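You operate a simulated robot arm through the tools that you are given. There is no shell and no other tool.

You run a simulated robot arm. Do the job below in one go: nothing can be reset, and whatever is moved stays where it is left.

TASK
Calibrate the probe in the 2.0 beaker, then the 10.0 beaker.
Fine: Press CAL once in each when WAIT has gone. Rinse the probe in between, and leave it down in the rinse beaker.
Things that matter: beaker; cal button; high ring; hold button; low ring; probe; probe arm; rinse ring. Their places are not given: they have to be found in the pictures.

Only the result counts: the job must be done as asked and must still hold three seconds after the hand-in. Knocking over, shifting, dropping, spilling or breaking anything else fails it.

THE ROBOT
A 6-joint arm with a two-finger gripper, fixed in place. Base frame: the origin is on the floor under the middle of its stand, x ahead of it, y to its left, z up. Units: mm, degrees, N and s.
It reaches about 1572 mm from its shoulder. Its first joint turns from -166.0 to 166.0 degrees. Payload 2.45 kg.
The tool frame sits at the grasp point between the pads (the TCP): z along the fingers, y along the line on which they close. The tips reach 20 mm beyond it. The gripper opens to 140 mm; its body begins 168 mm behind the TCP.
Orientation is that of the tool frame in the base frame, as [roll, pitch, yaw] about the fixed x, y, z axes, in that order (R = Rz(yaw) Ry(pitch) Rx(roll)). With the fingers straight down and closing along the base's y, the tool's x points along the base's -x, its y along +y and its z along -z.

THE INTERFACE
- The arm moves only by the tool apply_moves. Its argument "deltas" is a list that holds one entry, the list of rows, each a list of 7 numbers: the turn, a rotation vector about the tool's x, y, z in units of 120 degrees (1.0 is 120 degrees), then the shift along the tool's x, y, z in units of 250 mm (1.0 is 250 mm), then the opening, from 0 (shut) to 1 (fully open). In form: [[[wx, wy, wz, x, y, z, hand], ...]]. A call has 1 to 20 rows; each row is the pose to reach, as a shift and turn from the pose commanded when the call began, along the tool's axes at that moment. A call with a number of a shift or a turn outside -1 to 1 is refused whole. Each row takes 0.2 s and may step no farther than 50 mm and 8.6 degrees from the row before; otherwise, or with a gripper value out of range, the whole call is refused. A pose out of reach is approached as far as the arm can. The call stops where the force on the tool passes 70 N (or 10 N more than at its start, if that is more) or the arm is blocked; 0.2 s more then pass. The fingers move at their own pace (about 45 mm/s each) and stop on an object; they squeeze with about 32 N. The grip force told is the motor's: it shows also when the fingers shut on nothing. Time passes only in rows, and 0.2 s behind the last, so rows that repeat a pose let the fingers close. It gives the time, the measured TCP pose, the force on the tool (base axes), the opening and the grip force at its end, in the units of the frame above (readings bear some noise), with the torque about the TCP (base axes, N m) and any sound that the robot's microphone picked up, and new pictures: "views" is both (left out), scene, wrist or none.
- Cameras (640 x 400 px; columns grow to the right, rows downward): "scene" is fixed at [220.8, 499, 1595.7]; the picture's right is [-0.30, -0.95, 0.00], its down [-0.55, 0.17, -0.82] and it looks along [0.78, -0.25, -0.57] (base axes); focal length 293 px, centre (320, 200). "wrist" rides on the gripper at [78, 11, -209] in the tool frame; the picture's right is [-0.14, 0.99, 0.00], its down [-0.92, -0.13, -0.37] and it looks along [-0.37, -0.05, 0.93] (tool axes); focal length 280 px, centre (320, 200).
- point_at(camera, pixels): for up to 12 pixels [column, row] of the newest picture of that camera ("zoom" is the newest enlarged one), the place [x, y, z] in the base frame of the surface seen there, good to about 2 mm. No time passes.
- close_up(camera, box): a new picture of the part [left, top, right, bottom] of that camera's present view, enlarged. No time passes.
- sign_off(): hands the job in; it is judged then, once.

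Open the gripper and draw the arm clear of the work before you hand the job in, unless the task says otherwise.

The tools are called after "Call:" as a command line: name --argument value ..., lists and objects as JSON in quotes. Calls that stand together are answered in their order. apply_moves: Moves the arm, as the interface text tells. Its arguments: {"type":"object","properties":{"deltas":{"type":"array","items":{"type":"array","items":{"type":"array","items":{"type":"number"}}}},"views":{"type":"string","enum":["both","scene","wrist","none"]}},"required":["deltas"]} The other tools are called the same way: point_at (camera, pixels) gives the place of the surface under pixels of a picture; close_up (camera, box) takes an enlarged picture of a part of a camera's view; sign_off () hands the job in.

At the start:

```text
clock: 0.0
tool_pos: [653.2, 72.5, 1410.4]
orientation: [-179.9, 0.2, -179.9]
contact_force: [0.0, 0.2, -0.2]
moment: [0.0, 0.0, 0.01]
opening: 139.9
grasp_force: 0.0
```

scene: 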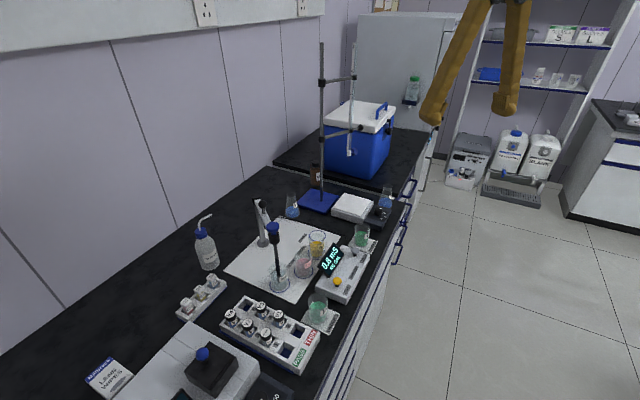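
wrist: 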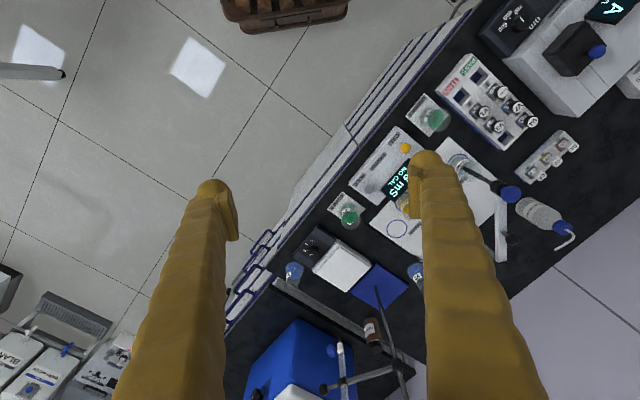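

The scene picture shows a probe on an arm at about (275,240), a meter at (345,270), and several beakers. I take close-ups to read the labels.

Call:
close_up --camera "scene" --box '[220, 180, 400, 300]'

Call:
close_up --camera "wrist" --box '[320, 80, 560, 260]'

```text
3.33 times, centred on (310, 240) of scene
```

zoom: 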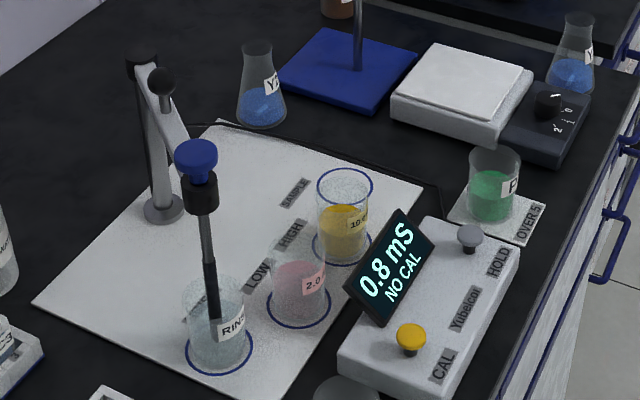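

```text
2.22 times, centred on (440, 170) of wrist
```

zoom: 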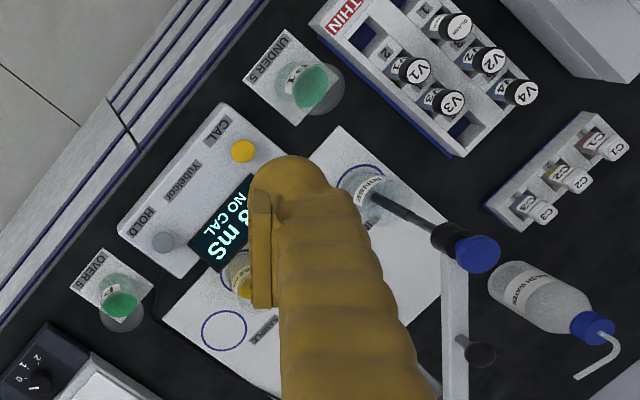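

I zoom tighter on the probe arm, the beakers and the meter.

Call:
close_up --camera "scene" --box '[245, 190, 305, 300]'

Call:
close_up --camera "scene" --box '[285, 220, 375, 310]'

Call:
point_at --camera "scene" --pixels '[[273, 225], [277, 238], [279, 260], [258, 200], [264, 205], [262, 242], [337, 281], [353, 251], [280, 291], [304, 278], [317, 254], [335, 263]]'

```text
3.64 times, centred on (275, 245) of scene
```

zoom: 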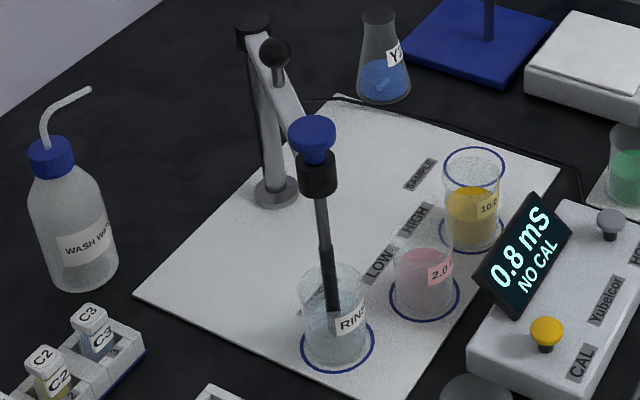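

```text
4.44 times, centred on (330, 265) of scene
```

zoom: 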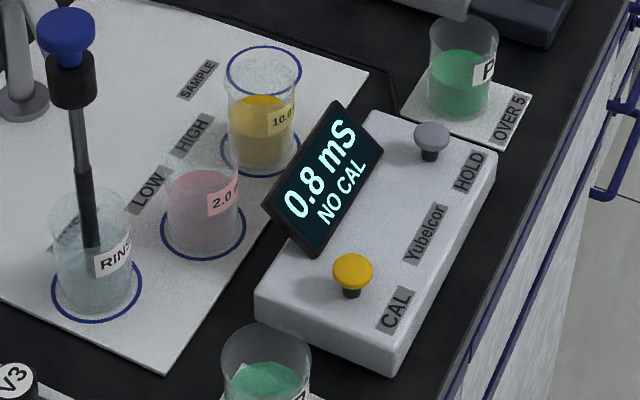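

```text
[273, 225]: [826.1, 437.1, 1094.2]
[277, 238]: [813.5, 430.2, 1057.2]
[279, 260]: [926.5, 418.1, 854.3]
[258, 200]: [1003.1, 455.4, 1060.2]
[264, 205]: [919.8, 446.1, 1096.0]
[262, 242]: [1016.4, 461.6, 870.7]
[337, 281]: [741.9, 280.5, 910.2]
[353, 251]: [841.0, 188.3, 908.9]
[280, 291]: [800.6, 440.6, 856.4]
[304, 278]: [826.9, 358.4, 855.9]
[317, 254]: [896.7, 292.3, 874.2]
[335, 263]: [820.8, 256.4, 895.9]
```

I query more places: ring outlines, the beaker rims, the buttons and the tall stand nearby, using the newest enlarged picture (meter and beakers).

Call:
point_at --camera "zoom" --pixels '[[52, 285], [142, 285], [97, 321], [161, 230], [246, 230], [204, 257], [221, 140], [301, 140], [262, 177], [263, 47], [352, 268], [431, 132]]'

Call:
point_at --camera "scene" --pixels '[[322, 50], [322, 120], [320, 190], [350, 80], [350, 150], [205, 225], [207, 260], [292, 195], [362, 235], [318, 305], [340, 297], [365, 262]]'

```text
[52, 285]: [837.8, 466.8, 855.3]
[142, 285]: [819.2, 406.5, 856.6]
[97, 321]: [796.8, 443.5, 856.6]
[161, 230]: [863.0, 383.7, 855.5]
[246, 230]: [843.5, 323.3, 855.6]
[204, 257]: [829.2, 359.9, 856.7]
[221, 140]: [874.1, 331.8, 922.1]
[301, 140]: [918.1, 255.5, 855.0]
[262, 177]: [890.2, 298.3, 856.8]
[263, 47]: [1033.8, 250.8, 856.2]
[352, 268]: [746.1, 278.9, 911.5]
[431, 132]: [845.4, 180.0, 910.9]
```

```text
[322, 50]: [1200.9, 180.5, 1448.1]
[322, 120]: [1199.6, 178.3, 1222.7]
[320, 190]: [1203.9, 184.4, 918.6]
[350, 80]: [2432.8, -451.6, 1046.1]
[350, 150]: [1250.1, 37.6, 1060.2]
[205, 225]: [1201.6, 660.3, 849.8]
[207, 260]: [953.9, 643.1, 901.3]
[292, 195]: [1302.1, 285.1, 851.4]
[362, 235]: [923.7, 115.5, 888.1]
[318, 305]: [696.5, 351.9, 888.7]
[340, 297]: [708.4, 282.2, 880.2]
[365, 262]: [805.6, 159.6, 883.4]
```

Rings rinse ≈(828,437), low ≈(856,353), high ≈(921,287) on the plate at z≈856; the probe's blue cap top is at ≈(826,437,1094), the post at ≈(1012,460). I move the gripper over to the near-left, staying high (z 1250), to see the probe arm with the wrist camera.

Call:
apply_moves --deltas '[[[0, 0, 0, 0.03, 0.14, 0.09, 1], [0, 0, 0, 0.06, 0.28, 0.18, 1], [0, 0, 0, 0.09, 0.42, 0.27, 1], [0, 0, 0, 0.12, 0.56, 0.36, 1], [0, 0, 0, 0.15, 0.7, 0.45, 1], [0, 0, 0, 0.18, 0.84, 0.54, 1], [0, 0, 0, 0.21, 0.98, 0.63, 1]]]' --views "both"

```text
clock: 1.6
tool_pos: [602.3, 315.9, 1254.1]
orientation: [-179.9, 0.1, -180.0]
contact_force: [-0.7, -0.3, -0.5]
moment: [-0.02, -0.02, 0.0]
opening: 140.2
grasp_force: 0.0
```

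scene: 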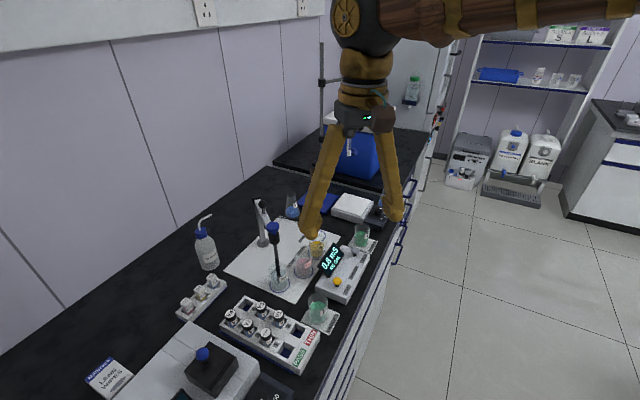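
wrist: 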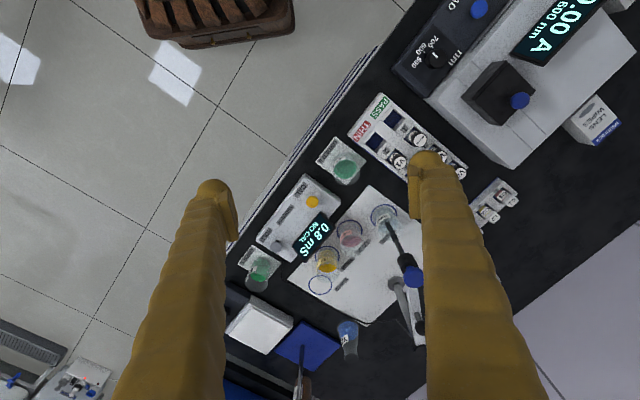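

The wrist view now shows the probe arm at (400,290) beside the right finger and all four rings. I enlarge it.

Call:
close_up --camera "wrist" --box '[270, 180, 430, 340]'

Call:
point_at --camera "wrist" --pixels '[[413, 276], [418, 327], [396, 282], [406, 300], [384, 214], [350, 234], [326, 259], [319, 285], [418, 320], [412, 345], [405, 262]]'

```text
2.50 times, centred on (350, 260) of wrist
```

zoom: 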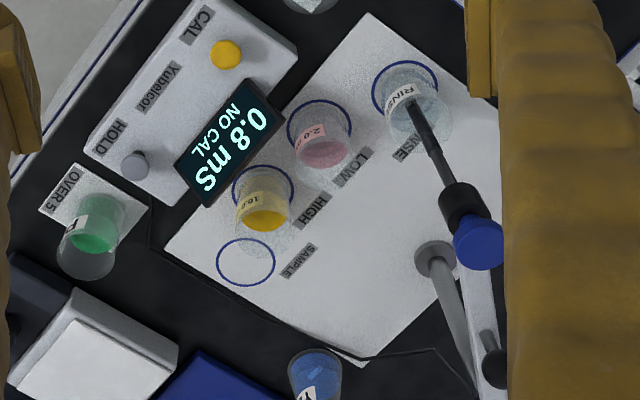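

```text
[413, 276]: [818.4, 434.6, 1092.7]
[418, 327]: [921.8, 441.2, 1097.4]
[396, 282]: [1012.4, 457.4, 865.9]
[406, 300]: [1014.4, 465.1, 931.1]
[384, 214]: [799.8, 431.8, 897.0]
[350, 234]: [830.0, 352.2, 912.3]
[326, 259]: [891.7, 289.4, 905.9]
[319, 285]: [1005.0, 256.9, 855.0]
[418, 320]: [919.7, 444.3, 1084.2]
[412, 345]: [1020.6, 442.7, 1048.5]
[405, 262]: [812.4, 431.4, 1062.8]
```

The blue cap (≈(820,435,1093)), arm knob (≈(921,443,1097)) and post (≈(1013,460)) line up; rings lie on an arc about the post. I move closer so the arm shows between the fingers, still above everything (tips ≈1210).

Call:
apply_moves --deltas '[[[0, 0, 0, -0.13, 0.112, 0.03, 1], [0, 0, 0, -0.26, 0.224, 0.06, 1], [0, 0, 0, -0.39, 0.336, 0.096, 1], [0, 0, 0, -0.39, 0.336, 0.096, 1]]]' --views "both"

Call:
close_up --camera "wrist" --box '[250, 150, 450, 375]'

```text
clock: 2.6
tool_pos: [700.0, 400.0, 1227.8]
orientation: [-180.0, 0.1, 180.0]
contact_force: [0.2, -0.1, 0.5]
moment: [0.01, 0.02, -0.03]
opening: 140.2
grasp_force: 0.1
```

scene: 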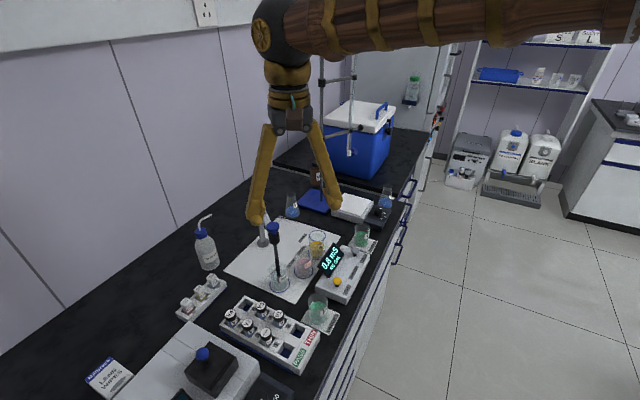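
wrist: 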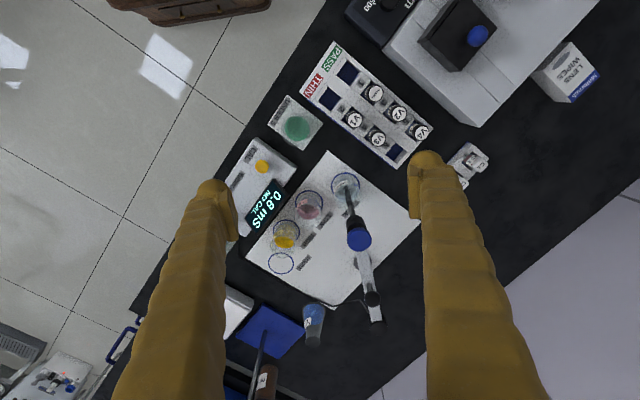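

```text
1.78 times, centred on (350, 262) of wrist
```

zoom: 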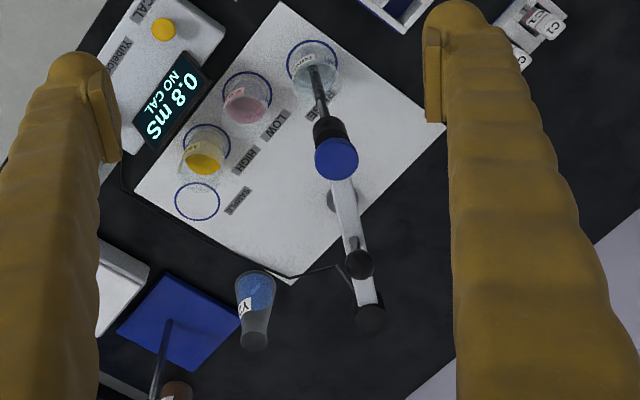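

The arm is a white bar from the probe holder to a black hub on the post, with a black knob on it. I measure cap edges, bar, hub and rings in this view.

Call:
close_up --camera "wrist" --box '[325, 170, 405, 330]'

Call:
point_at --camera "wrist" --pixels '[[359, 241], [348, 241], [370, 241], [359, 231], [359, 249], [365, 265], [370, 280], [372, 298], [377, 325], [374, 310], [355, 222], [345, 175]]'

```text
2.50 times, centred on (365, 250) of wrist
```

zoom: 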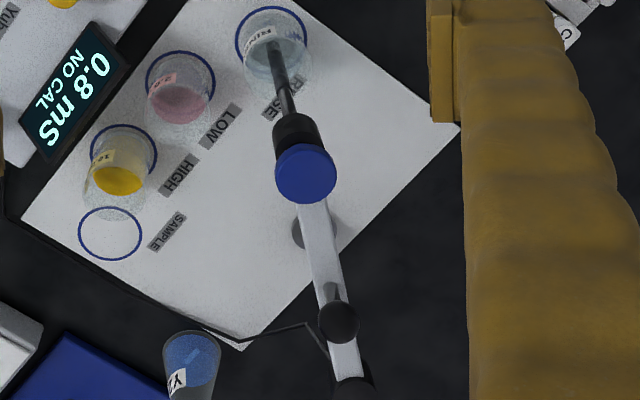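

```text
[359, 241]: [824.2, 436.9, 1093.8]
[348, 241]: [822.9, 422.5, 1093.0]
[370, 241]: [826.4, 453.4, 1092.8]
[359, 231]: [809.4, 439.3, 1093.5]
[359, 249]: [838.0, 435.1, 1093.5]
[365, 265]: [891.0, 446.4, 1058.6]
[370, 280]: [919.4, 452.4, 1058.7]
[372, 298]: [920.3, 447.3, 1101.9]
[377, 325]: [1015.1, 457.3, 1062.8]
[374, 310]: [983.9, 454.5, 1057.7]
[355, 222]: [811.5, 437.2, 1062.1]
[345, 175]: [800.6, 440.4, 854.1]
```

Cap ≈31 mm wide, centre ≈(824,437), top 1093.5; bar top ≈1058. I measure ring edges in this enlarged picture to fit the swing circle, plus beaker rims.

Call:
point_at --camera "zoom" --pixels '[[236, 40], [305, 40], [270, 6], [146, 84], [214, 84], [180, 51], [91, 155], [156, 155], [78, 233], [142, 233], [110, 207], [110, 260]]'

Call:
point_at --camera "wrist" --pixels '[[262, 166], [246, 190], [376, 318], [380, 318], [371, 320], [362, 255], [370, 303], [352, 212], [350, 205], [347, 190]]'

```text
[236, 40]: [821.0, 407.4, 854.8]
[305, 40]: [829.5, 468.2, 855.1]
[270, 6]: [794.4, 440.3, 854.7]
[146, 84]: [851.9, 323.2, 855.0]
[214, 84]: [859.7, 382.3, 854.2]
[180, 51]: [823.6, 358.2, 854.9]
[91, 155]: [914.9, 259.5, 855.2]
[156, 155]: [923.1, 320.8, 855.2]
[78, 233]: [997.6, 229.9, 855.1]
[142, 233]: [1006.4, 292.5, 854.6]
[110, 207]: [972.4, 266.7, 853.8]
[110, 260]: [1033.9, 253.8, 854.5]
```

```text
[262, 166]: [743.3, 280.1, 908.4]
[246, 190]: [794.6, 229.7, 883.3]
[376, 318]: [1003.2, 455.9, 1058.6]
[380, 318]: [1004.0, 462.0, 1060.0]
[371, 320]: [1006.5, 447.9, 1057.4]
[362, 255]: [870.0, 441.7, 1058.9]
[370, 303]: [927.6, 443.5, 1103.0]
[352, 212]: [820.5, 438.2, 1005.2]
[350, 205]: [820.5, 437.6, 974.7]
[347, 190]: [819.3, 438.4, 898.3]
```

The circle fit gives the post axis ≈(1025.5,461.7), radius ≈202; angles rinse 186.7°, low 212.6°, high 238.2°. I move above the cap (824,437) with the hand half open, tips staying above the knob (z 1103).

Call:
apply_moves --deltas '[[[0, 0, 0, -0.16, 0.05, 0.06, 0.6], [0, 0, 0, -0.33, 0.1, 0.12, 0.6], [0, 0, 0, -0.497, 0.149, 0.191, 0.6], [0, 0, 0, -0.497, 0.149, 0.25, 0.6], [0, 0, 0, -0.497, 0.149, 0.25, 0.6]]]' --views "both"

Call:
close_up --camera "wrist" --box '[200, 120, 440, 270]'

Call:
close_up --camera "scene" --box '[220, 130, 340, 300]'

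```text
clock: 3.8
tool_pos: [823.6, 437.4, 1168.3]
orientation: [179.9, 0.2, 180.0]
contact_force: [0.6, 0.3, 0.4]
moment: [0.01, -0.01, 0.03]
opening: 84.0
grasp_force: 0.1
```

scene: 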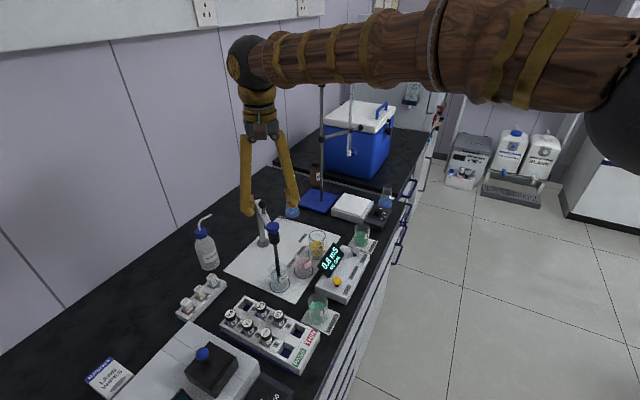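
wrist: 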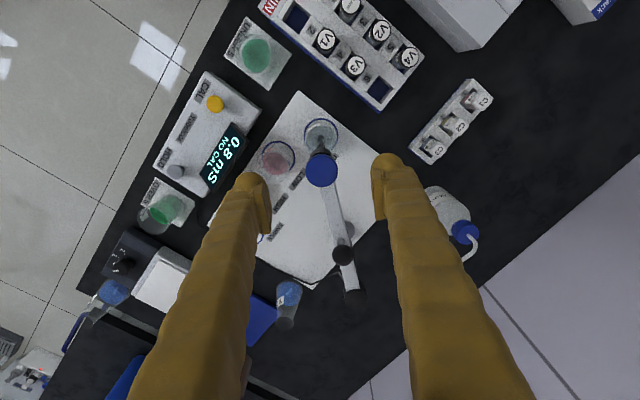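

```text
2.67 times, centred on (320, 195) of wrist
```

zoom: 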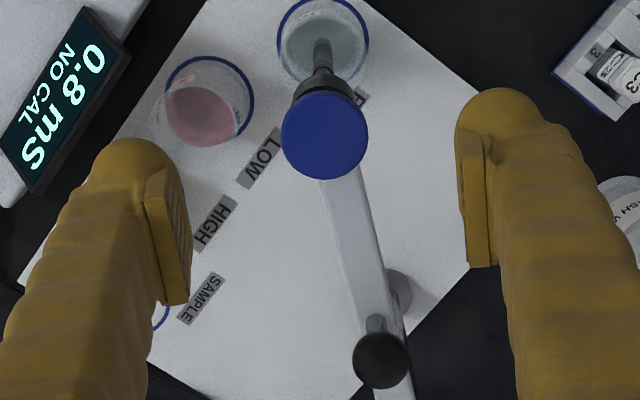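

```text
2.35 times, centred on (280, 215) of scene
```

zoom: 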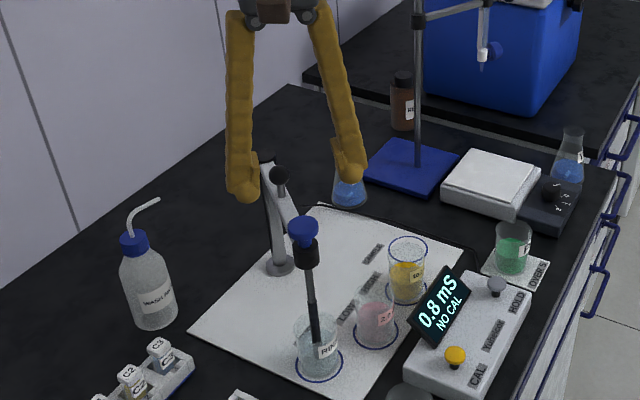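

The cap sits centred between the fingers in the wrist view. I descend to cap height (TCP z ≈1083, tips ≈1063 beside the holder) and then close on it.

Call:
apply_moves --deltas '[[[0, 0, 0, 0, 0, 0.1, 0.6], [0, 0, 0, 0, 0, 0.2, 0.6], [0, 0, 0, 0, 0, 0.28, 0.6], [0, 0, 0, 0, 0, 0.34, 0.6], [0, 0, 0, 0, 0, 0.34, 0.4], [0, 0, 0, 0, 0, 0.34, 0.3], [0, 0, 0, 0, 0, 0.34, 0.2], [0, 0, 0, 0, 0, 0.34, 0.1], [0, 0, 0, 0, 0, 0.34, 0.0], [0, 0, 0, 0, 0, 0.34, 0.0], [0, 0, 0, 0, 0, 0.34, 0.0]]]' --views "both"

Call:
close_up --camera "scene" --box '[220, 130, 340, 300]'

```text
clock: 6.2
tool_pos: [824.2, 438.3, 1082.3]
orientation: [180.0, 0.1, -179.9]
contact_force: [1.3, -1.1, -2.2]
moment: [0.01, 0.04, -0.17]
opening: 30.9
grasp_force: 44.9
```

scene: 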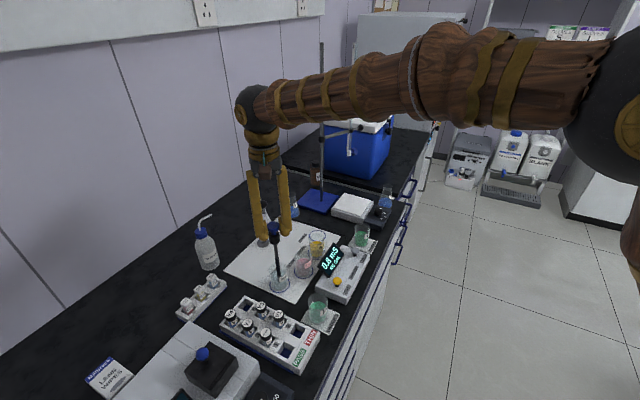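
wrist: 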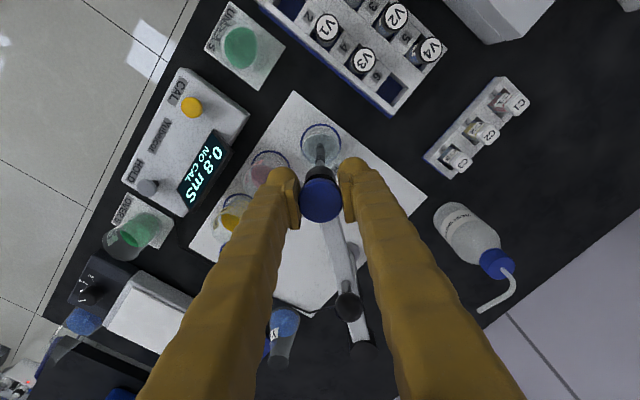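

```text
2.35 times, centred on (280, 215) of scene
```

zoom: 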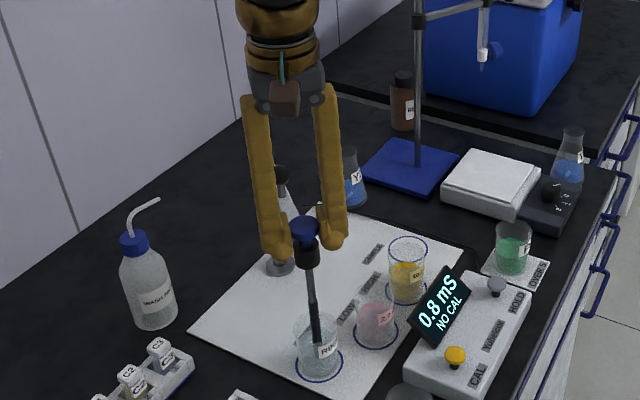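

The cap is held (opening 30.9 mm, grip 45 N). I lift gently 20 mm in small steps and read the forces.

Call:
apply_moves --deltas '[[[0, 0, 0, 0, 0, -0.02, 0], [0, 0, 0, 0, 0, -0.04, 0], [0, 0, 0, 0, 0, -0.06, 0], [0, 0, 0, 0, 0, -0.08, 0]]]' --views "both"

Call:
close_up --camera "scene" --box '[220, 130, 340, 300]'

Call:
close_up --camera "wrist" --box '[220, 100, 420, 380]'

```text
clock: 7.2
tool_pos: [823.9, 438.4, 1103.4]
orientation: [-179.9, 0.1, -179.9]
contact_force: [11.0, 0.6, -0.8]
moment: [0.05, -0.17, -0.17]
opening: 30.9
grasp_force: 45.2
```

scene: 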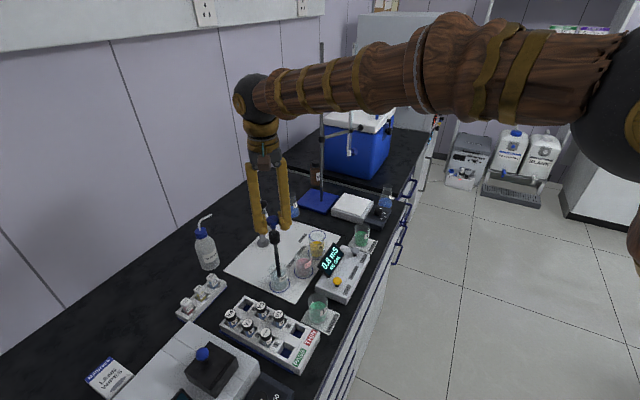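
wrist: 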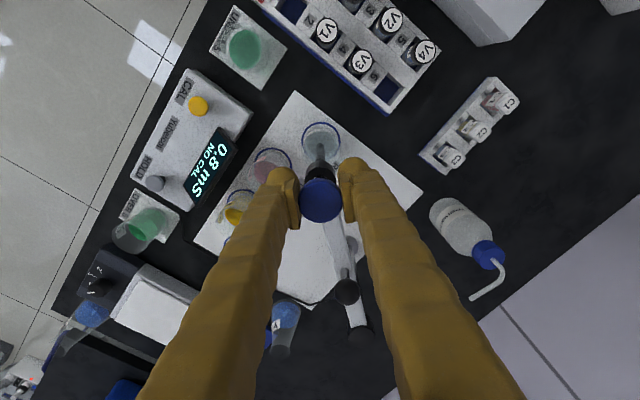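

```text
2.35 times, centred on (280, 215) of scene
```

zoom: 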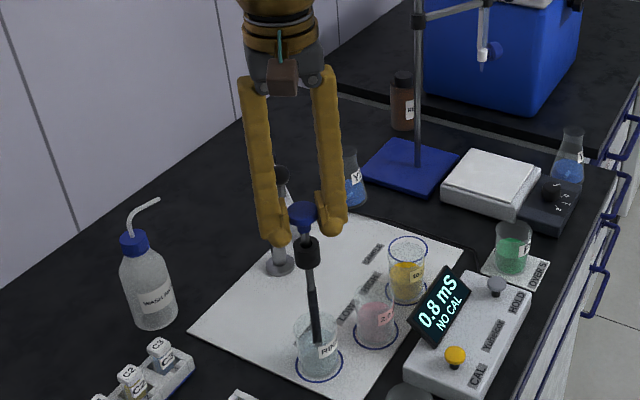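

```text
1.43 times, centred on (320, 240) of wrist
```

zoom: 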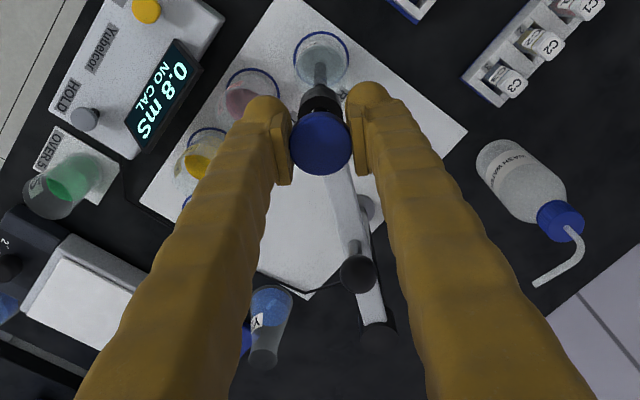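

The probe slides up through its holder (cap now clear of the black holder in the zoom), with only a small sideways force of 11 N. I lift another 50 mm.

Call:
apply_moves --deltas '[[[0, 0, 0, 0, 0, -0.04, 0], [0, 0, 0, 0, 0, -0.08, 0], [0, 0, 0, 0, 0, -0.12, 0], [0, 0, 0, 0, 0, -0.16, 0], [0, 0, 0, 0, 0, -0.2, 0], [0, 0, 0, 0, 0, -0.2, 0]]]' --views "both"

Call:
close_up --camera "scene" --box '[220, 130, 340, 300]'

Call:
close_up --camera "wrist" --box '[220, 100, 420, 380]'

```text
clock: 8.6
tool_pos: [824.7, 438.0, 1151.9]
orientation: [180.0, 0.1, -180.0]
contact_force: [33.3, 3.2, 0.3]
moment: [-0.03, 0.23, -0.24]
opening: 30.7
grasp_force: 44.7
```

scene: 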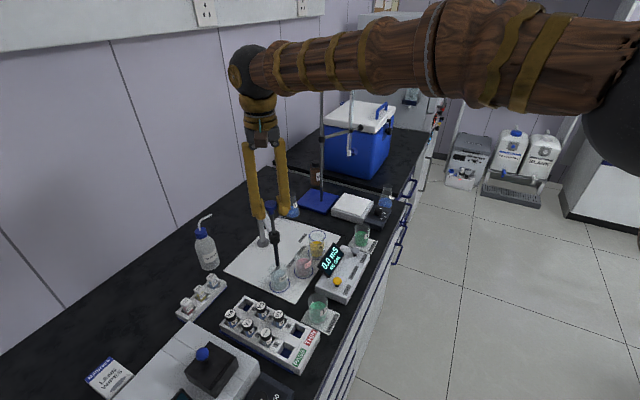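
wrist: 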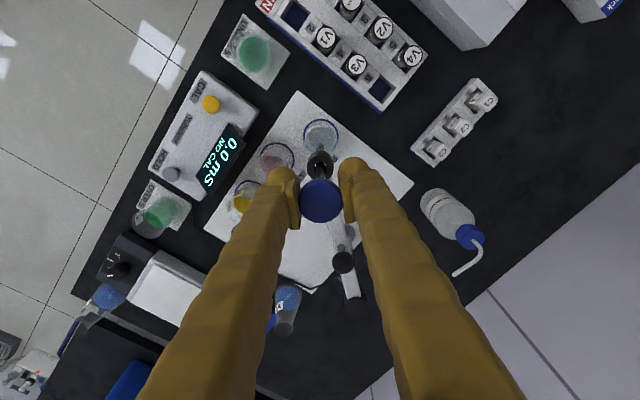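

```text
2.35 times, centred on (280, 215) of scene
```

zoom: 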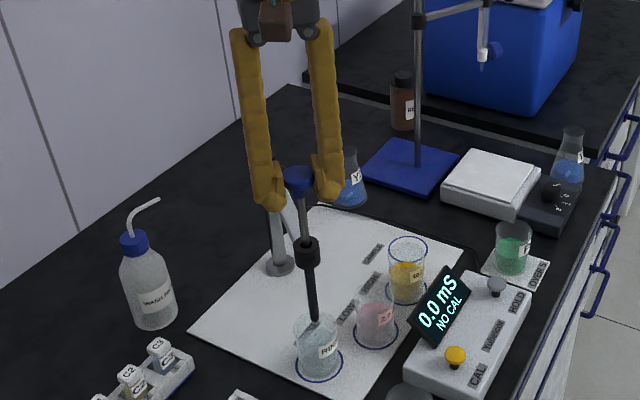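

```text
1.43 times, centred on (320, 240) of wrist
```

zoom: 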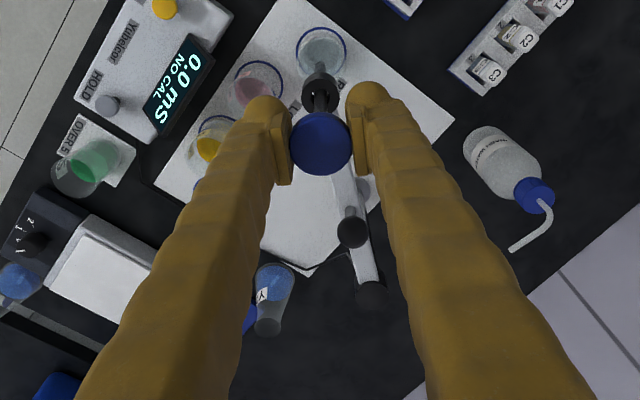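

Reading is 0.0 (probe out of liquid) but the side force grew to +33 N in x, so the slide axis leans slightly or the cap sits off. I measure the shaft and cap now.

Call:
point_at --camera "scene" --pixels '[[271, 208], [274, 222], [275, 237], [277, 247], [278, 255], [279, 262], [273, 217]]'

Call:
point_at --camera "wrist" --pixels '[[320, 200], [305, 200], [335, 200], [320, 184], [320, 216], [320, 172], [342, 262]]'

Call:
close_up --camera "scene" --box '[255, 200, 315, 300]'

```text
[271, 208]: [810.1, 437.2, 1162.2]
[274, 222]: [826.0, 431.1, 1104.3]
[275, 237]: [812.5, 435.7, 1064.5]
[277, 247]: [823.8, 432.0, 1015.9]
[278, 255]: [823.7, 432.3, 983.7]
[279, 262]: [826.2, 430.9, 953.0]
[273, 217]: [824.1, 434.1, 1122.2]
```

```text
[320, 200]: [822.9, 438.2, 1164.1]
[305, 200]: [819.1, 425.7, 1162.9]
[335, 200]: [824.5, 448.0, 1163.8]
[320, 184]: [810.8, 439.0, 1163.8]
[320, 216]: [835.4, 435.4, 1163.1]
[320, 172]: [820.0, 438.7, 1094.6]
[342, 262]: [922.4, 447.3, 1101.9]
```

```text
4.00 times, centred on (285, 250) of scene
```

zoom: 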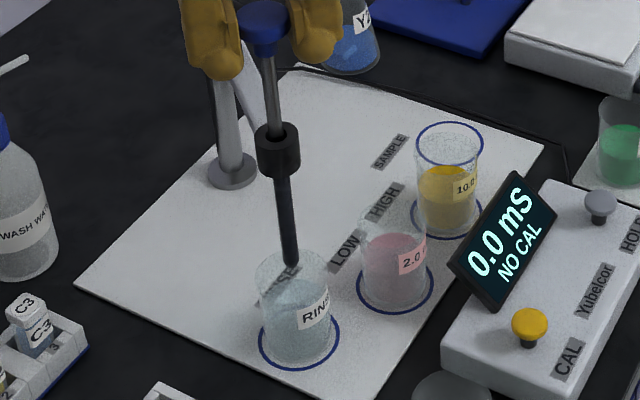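

The tip is at ≈(278,265) in the scene, z≈940; I check the beaker rim heights to see how much more lift is needed.

Call:
point_at --camera "zoom" --pixels '[[258, 272], [268, 258], [330, 268], [318, 256], [365, 218], [375, 210], [418, 140], [430, 125], [482, 140], [291, 258], [300, 290], [395, 235]]'

```text
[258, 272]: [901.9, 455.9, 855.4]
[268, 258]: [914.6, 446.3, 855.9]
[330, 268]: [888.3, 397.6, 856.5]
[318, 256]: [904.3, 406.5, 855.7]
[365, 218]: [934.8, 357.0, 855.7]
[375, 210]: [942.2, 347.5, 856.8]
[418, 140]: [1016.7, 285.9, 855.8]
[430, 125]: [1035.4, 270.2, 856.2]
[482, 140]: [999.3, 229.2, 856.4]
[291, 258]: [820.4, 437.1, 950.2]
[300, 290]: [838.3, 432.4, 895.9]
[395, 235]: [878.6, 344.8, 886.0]
```

Rims are at about z 930–937, so the tip (≈940) needs more clearance. I shift +x 2 mm to relieve the side force and lift 12 mm, checking the force.

Call:
apply_moves --deltas '[[[0, 0, 0, -0.008, 0, 0, 0], [0, 0, 0, -0.008, 0, -0.02, 0], [0, 0, 0, -0.008, 0, -0.048, 0], [0, 0, 0, -0.008, 0, -0.048, 0]]]' --views "none"

```text
clock: 9.6
tool_pos: [825.0, 437.0, 1163.5]
orientation: [-179.9, -0.1, 179.9]
contact_force: [-14.7, -2.5, -34.1]
moment: [0.05, 0.1, -0.2]
opening: 31.2
grasp_force: 45.3
```

Side force is now −15 N and a −34 N downward pull appeared at 81 mm lift, perhaps the upper stop. I ease down 2 mm and back 0.6 mm in x, then look.

Call:
apply_moves --deltas '[[[0, 0, 0, 0.0024, 0, 0.008, 0], [0, 0, 0, 0.0024, 0, 0.008, 0]]]' --views "both"

Call:
close_up --camera "scene" --box '[255, 190, 315, 300]'

Call:
close_up --camera "wrist" --box '[240, 100, 400, 300]'

```text
clock: 10.2
tool_pos: [825.3, 436.8, 1162.3]
orientation: [-180.0, 0.0, 179.9]
contact_force: [-11.0, -2.2, -17.2]
moment: [0.02, 0.2, -0.36]
opening: 30.9
grasp_force: 45.4
```

scene: 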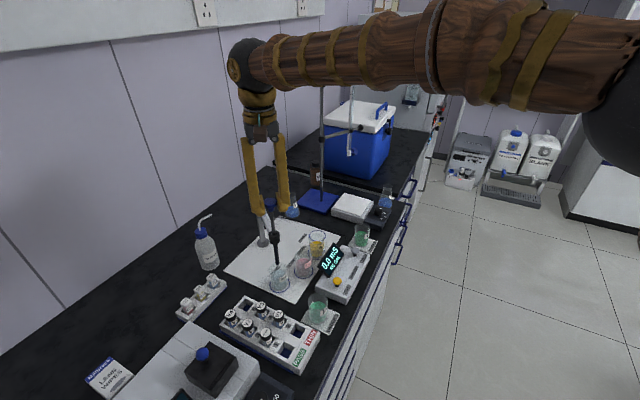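
wrist: 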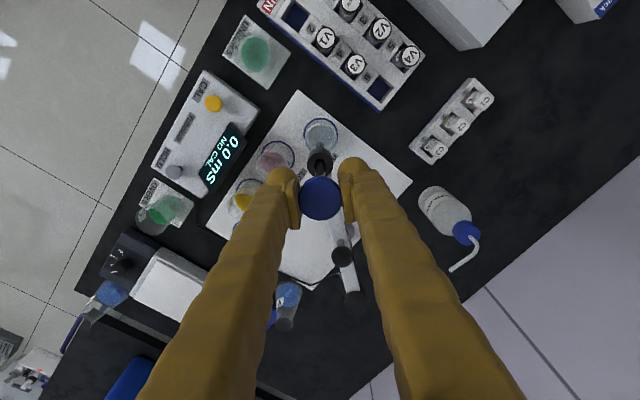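

```text
3.64 times, centred on (285, 245) of scene
```

zoom: 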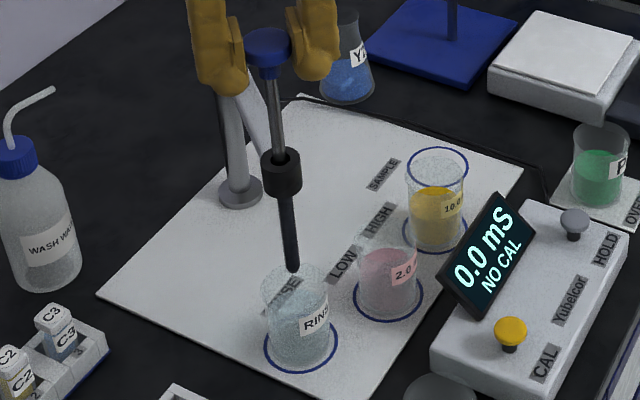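

```text
2.00 times, centred on (320, 200) of wrist
```

zoom: 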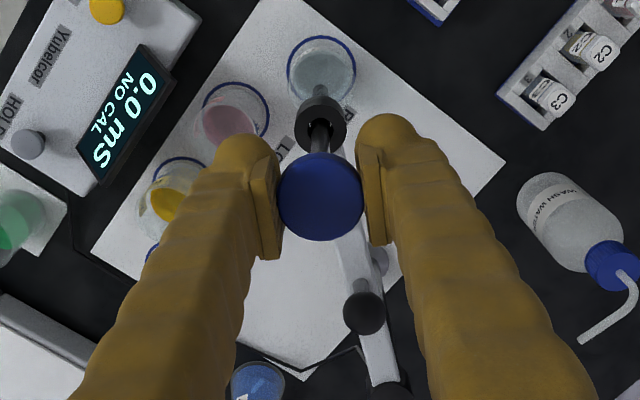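

The probe's stop is at ~80 mm lift (tip ≈950, above the ≈935 rims). I relax 1.5 mm down and start the swing around the post toward the low ring: first 9.6°, turning the hand along, and check the force.

Call:
apply_moves --deltas '[[[0, 0, 0, 0.0016, 0, 0.006, 0], [0, 0, -0.02667, -0.0051, -0.0447, 0.006, 0], [0, 0, -0.05333, -0.0143, -0.089, 0.006, 0], [0, 0, -0.08, -0.026, -0.1327, 0.006, 0]]]' --views "both"

Call:
close_up --camera "scene" --box '[255, 190, 315, 300]'

```text
clock: 11.2
tool_pos: [831.4, 403.1, 1162.0]
orientation: [-179.9, 0.1, -170.4]
contact_force: [-12.7, -4.6, 1.3]
moment: [0.08, -0.23, -0.26]
opening: 30.9
grasp_force: 45.0
```

scene: 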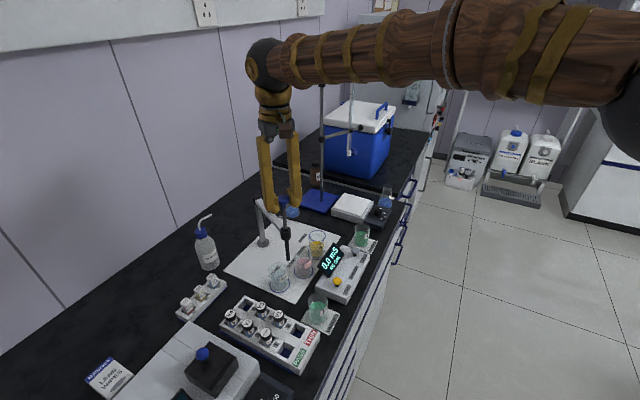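
wrist: 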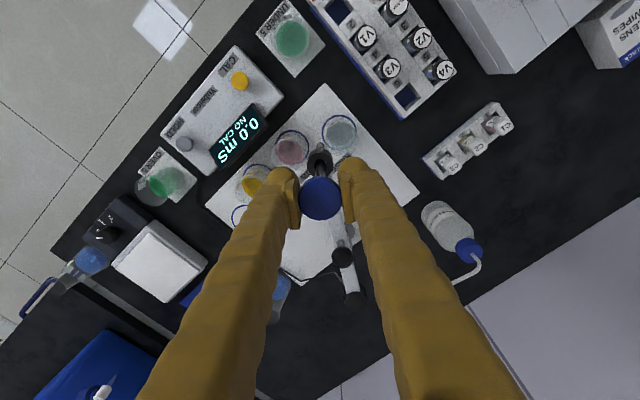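

```text
3.64 times, centred on (285, 245) of scene
```

zoom: 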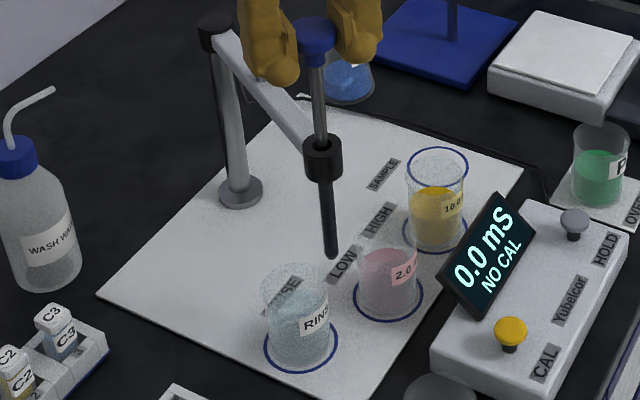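

The arm swings freely (force ≈13 N outward). I swing the remaining 16° to the low ring with a 0.5 mm outward correction.

Call:
apply_moves --deltas '[[[0, 0, -0.02667, -0.0047, -0.0447, 0, 0], [0, 0, -0.05333, -0.0139, -0.089, 0, 0], [0, 0, -0.08, -0.0256, -0.1327, 0, 0], [0, 0, -0.10667, -0.0397, -0.1757, 0, 0], [0, 0, -0.13333, -0.0562, -0.2178, 0, 0], [0, 0, -0.13333, -0.0562, -0.2178, 0, 0]]]' --views "both"

Call:
close_up --camera "scene" --box '[260, 190, 350, 300]'

Call:
close_up --camera "wrist" --box '[240, 80, 400, 230]'

```text
clock: 12.6
tool_pos: [853.9, 352.1, 1162.2]
orientation: [-180.0, 0.1, -154.4]
contact_force: [-12.3, -10.2, 1.7]
moment: [0.04, -0.02, -0.46]
opening: 31.2
grasp_force: 44.9
```

scene: 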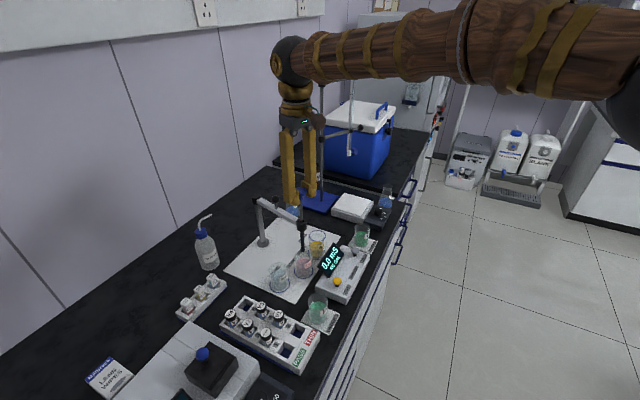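
wrist: 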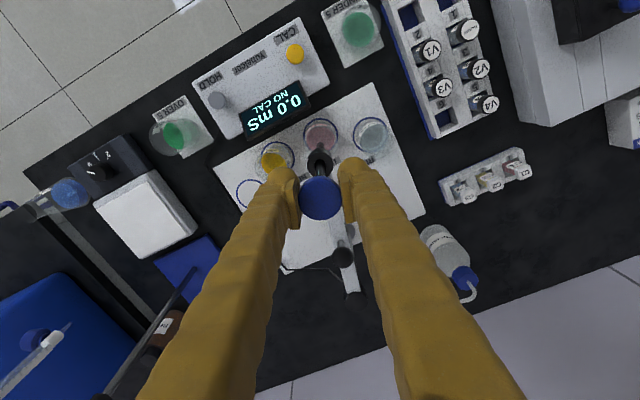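

```text
3.64 times, centred on (305, 245) of scene
```

zoom: 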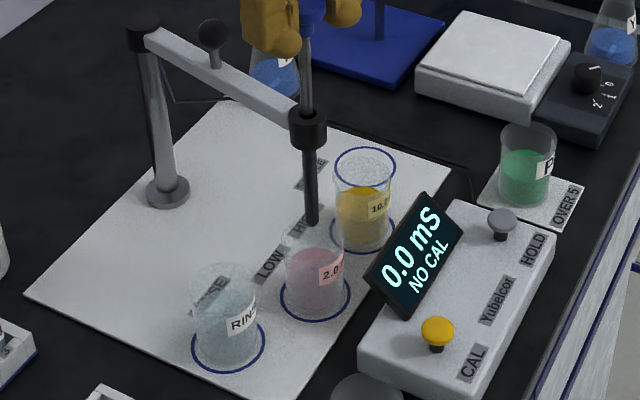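

```text
2.67 times, centred on (320, 155) of wrist
```

zoom: 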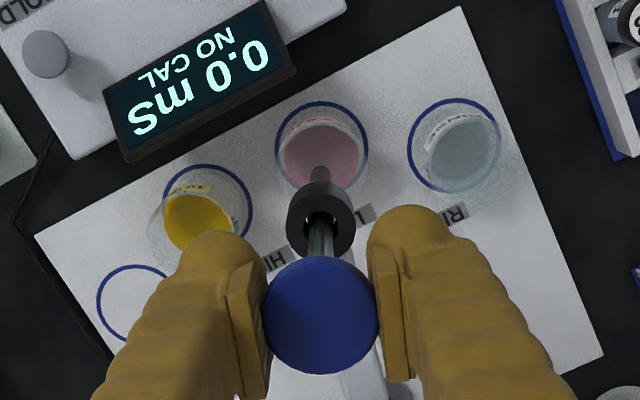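

The tip (zoom ≈(311,225)) is over the 2.0 beaker's middle and TCP (853.9,352.1) matches the ring centre (855.5,353). I lower 35 mm first, checking the force.

Call:
apply_moves --deltas '[[[0, 0, 0, 0.0005, 0, 0.03, 0], [0, 0, 0, 0.001, 0, 0.06, 0], [0, 0, 0, 0.001, 0, 0.09, 0], [0, 0, 0, 0.001, 0, 0.14, 0]]]' --views "both"

Call:
close_up --camera "scene" --box '[260, 190, 350, 300]'

```text
clock: 13.6
tool_pos: [854.3, 353.4, 1125.8]
orientation: [-179.9, 0.1, -154.4]
contact_force: [-2.4, -2.4, 0.1]
moment: [-0.12, 0.34, -0.2]
opening: 31.0
grasp_force: 44.7
```

scene: 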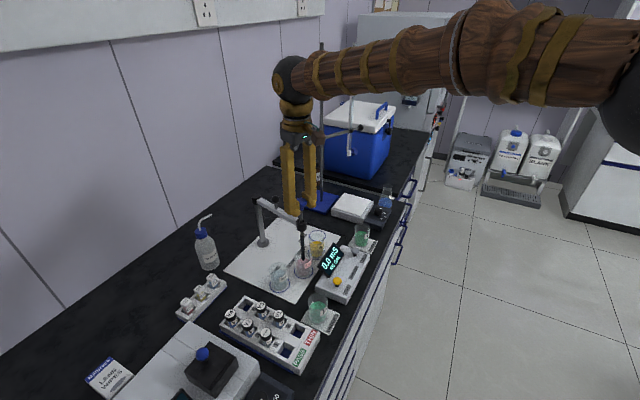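
wrist: 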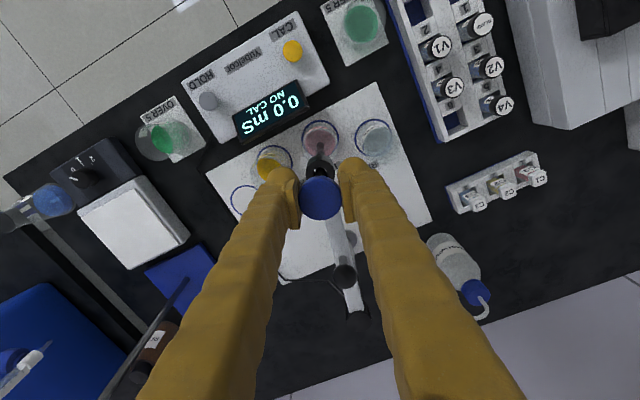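

```text
3.64 times, centred on (305, 245) of scene
```

zoom: 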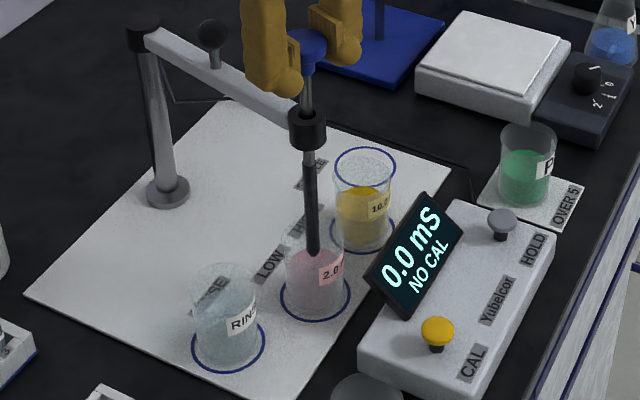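

The tip is inside the beaker with no contact force. I lower the remaining 42 mm until the cap sits at its bottom position.

Call:
apply_moves --deltas '[[[0, 0, 0, 0.0005, 0, 0.04, 0], [0, 0, 0, 0.001, 0, 0.08, 0], [0, 0, 0, 0.001, 0, 0.12, 0], [0, 0, 0, 0.001, 0, 0.15, 0], [0, 0, 0, 0.001, 0, 0.17, 0], [0, 0, 0, 0.001, 0, 0.17, 0]]]' --views "both"

Call:
close_up --camera "scene" --box '[260, 190, 350, 300]'

```text
clock: 15.0
tool_pos: [853.4, 353.2, 1086.5]
orientation: [-179.9, 0.2, -154.4]
contact_force: [13.7, 8.7, 19.3]
moment: [0.02, 0.08, -0.07]
opening: 31.0
grasp_force: 44.6
```

scene: 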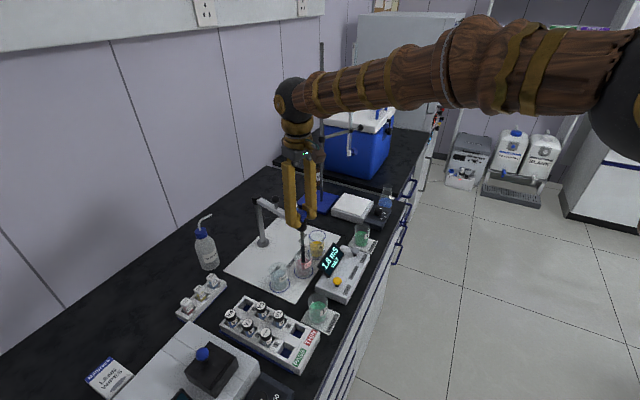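
wrist: 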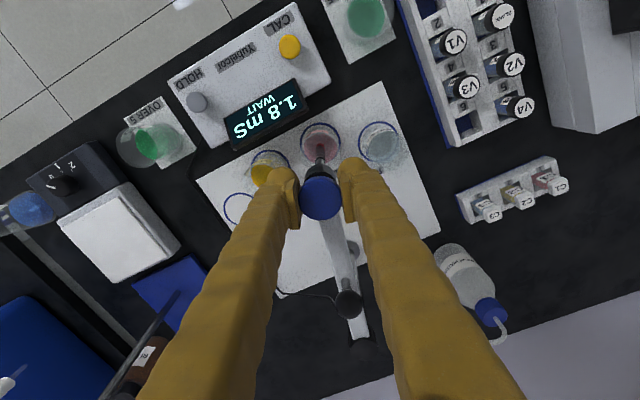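

```text
3.64 times, centred on (305, 245) of scene
```

zoom: 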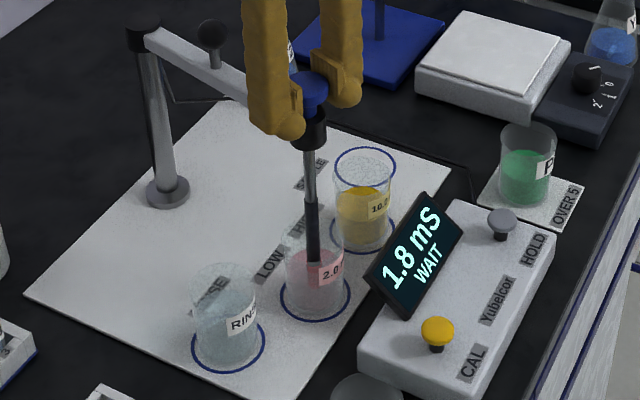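

The cap is down on its stop (19 N up-force), and the display reads "1.8 mS WAIT". I open the fingers and rise straight up 110 mm, clear of cap and knob.

Call:
apply_moves --deltas '[[[0, 0, 0, 0, 0, -0.004, 0.15], [0, 0, 0, 0, 0, -0.004, 0.3], [0, 0, 0, 0, 0, -0.004, 0.45], [0, 0, 0, 0, 0, -0.004, 0.45], [0, 0, 0, 0, 0, -0.004, 0.45], [0, 0, 0, 0, 0, -0.1, 0.45], [0, 0, 0, 0, 0, -0.25, 0.45], [0, 0, 0, 0, 0, -0.44, 0.45]]]' --views "both"

Call:
close_up --camera "scene" --box '[260, 190, 380, 310]'

Call:
close_up --camera "wrist" --box '[160, 0, 420, 200]'

```text
clock: 16.8
tool_pos: [854.8, 354.1, 1192.9]
orientation: [-179.9, 0.0, -154.3]
contact_force: [1.2, -0.5, -0.7]
moment: [-0.01, 0.04, 0.0]
opening: 63.0
grasp_force: 0.0
```

scene: 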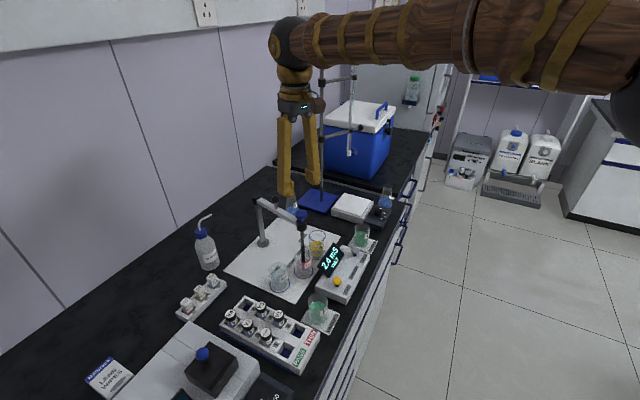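
wrist: 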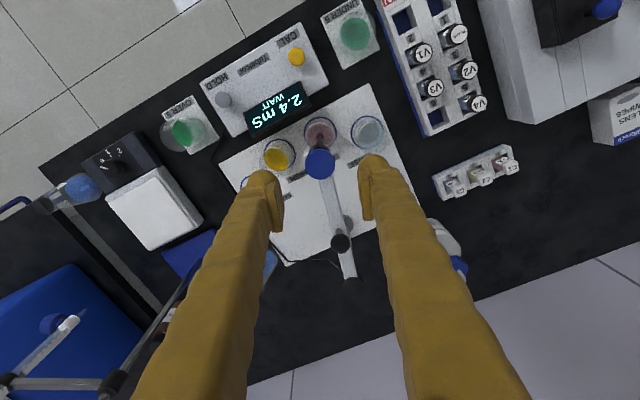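

```text
3.33 times, centred on (320, 250) of scene
```

zoom: 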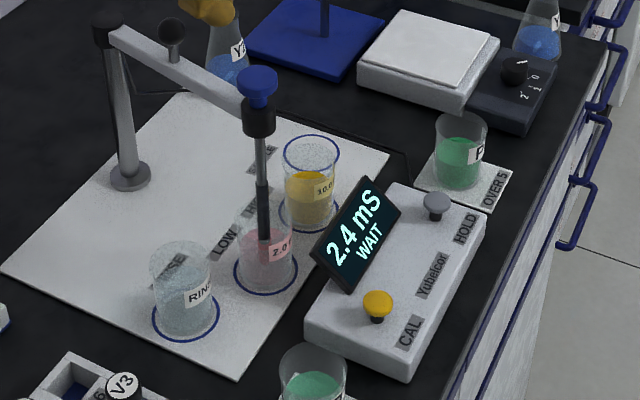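

```text
2.00 times, centred on (290, 100) of wrist
```

zoom: 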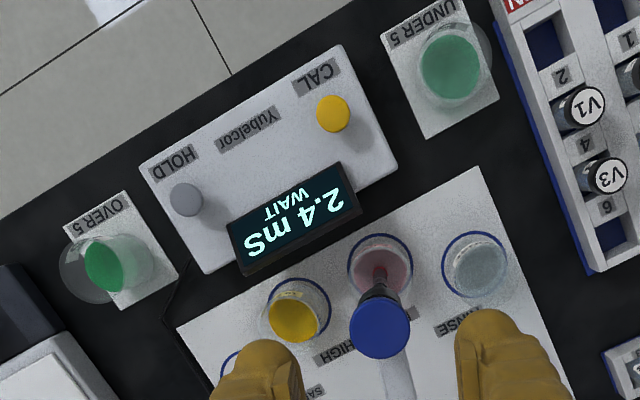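

The probe stays down; display "2.4 mS WAIT". I measure the CAL button, display edges and neighbouring beaker in this wrist close-up.

Call:
point_at --camera "zoom" --pixels '[[333, 113], [318, 113], [349, 113], [333, 96], [333, 130], [340, 164], [358, 205], [232, 225], [450, 60], [355, 180], [300, 130], [380, 320]]'

Call:
point_at --camera "scene" --pixels '[[337, 281], [333, 282], [341, 282], [337, 285], [337, 278], [326, 277], [343, 244], [330, 246], [300, 214], [261, 198]]'

```text
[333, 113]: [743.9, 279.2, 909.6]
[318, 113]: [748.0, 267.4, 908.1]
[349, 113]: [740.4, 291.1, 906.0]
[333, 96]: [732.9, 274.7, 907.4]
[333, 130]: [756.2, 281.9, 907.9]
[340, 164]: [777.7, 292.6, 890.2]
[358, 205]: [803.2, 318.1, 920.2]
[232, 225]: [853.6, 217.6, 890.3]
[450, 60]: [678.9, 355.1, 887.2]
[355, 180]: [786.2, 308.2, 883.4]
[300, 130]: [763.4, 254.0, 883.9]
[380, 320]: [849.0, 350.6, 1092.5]
```

```text
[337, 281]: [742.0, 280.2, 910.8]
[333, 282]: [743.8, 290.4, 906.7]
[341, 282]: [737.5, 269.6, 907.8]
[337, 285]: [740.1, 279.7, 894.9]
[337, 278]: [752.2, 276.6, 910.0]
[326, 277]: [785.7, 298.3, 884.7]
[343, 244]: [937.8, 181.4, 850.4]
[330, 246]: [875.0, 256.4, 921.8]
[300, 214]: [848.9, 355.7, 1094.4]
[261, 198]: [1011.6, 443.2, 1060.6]
```

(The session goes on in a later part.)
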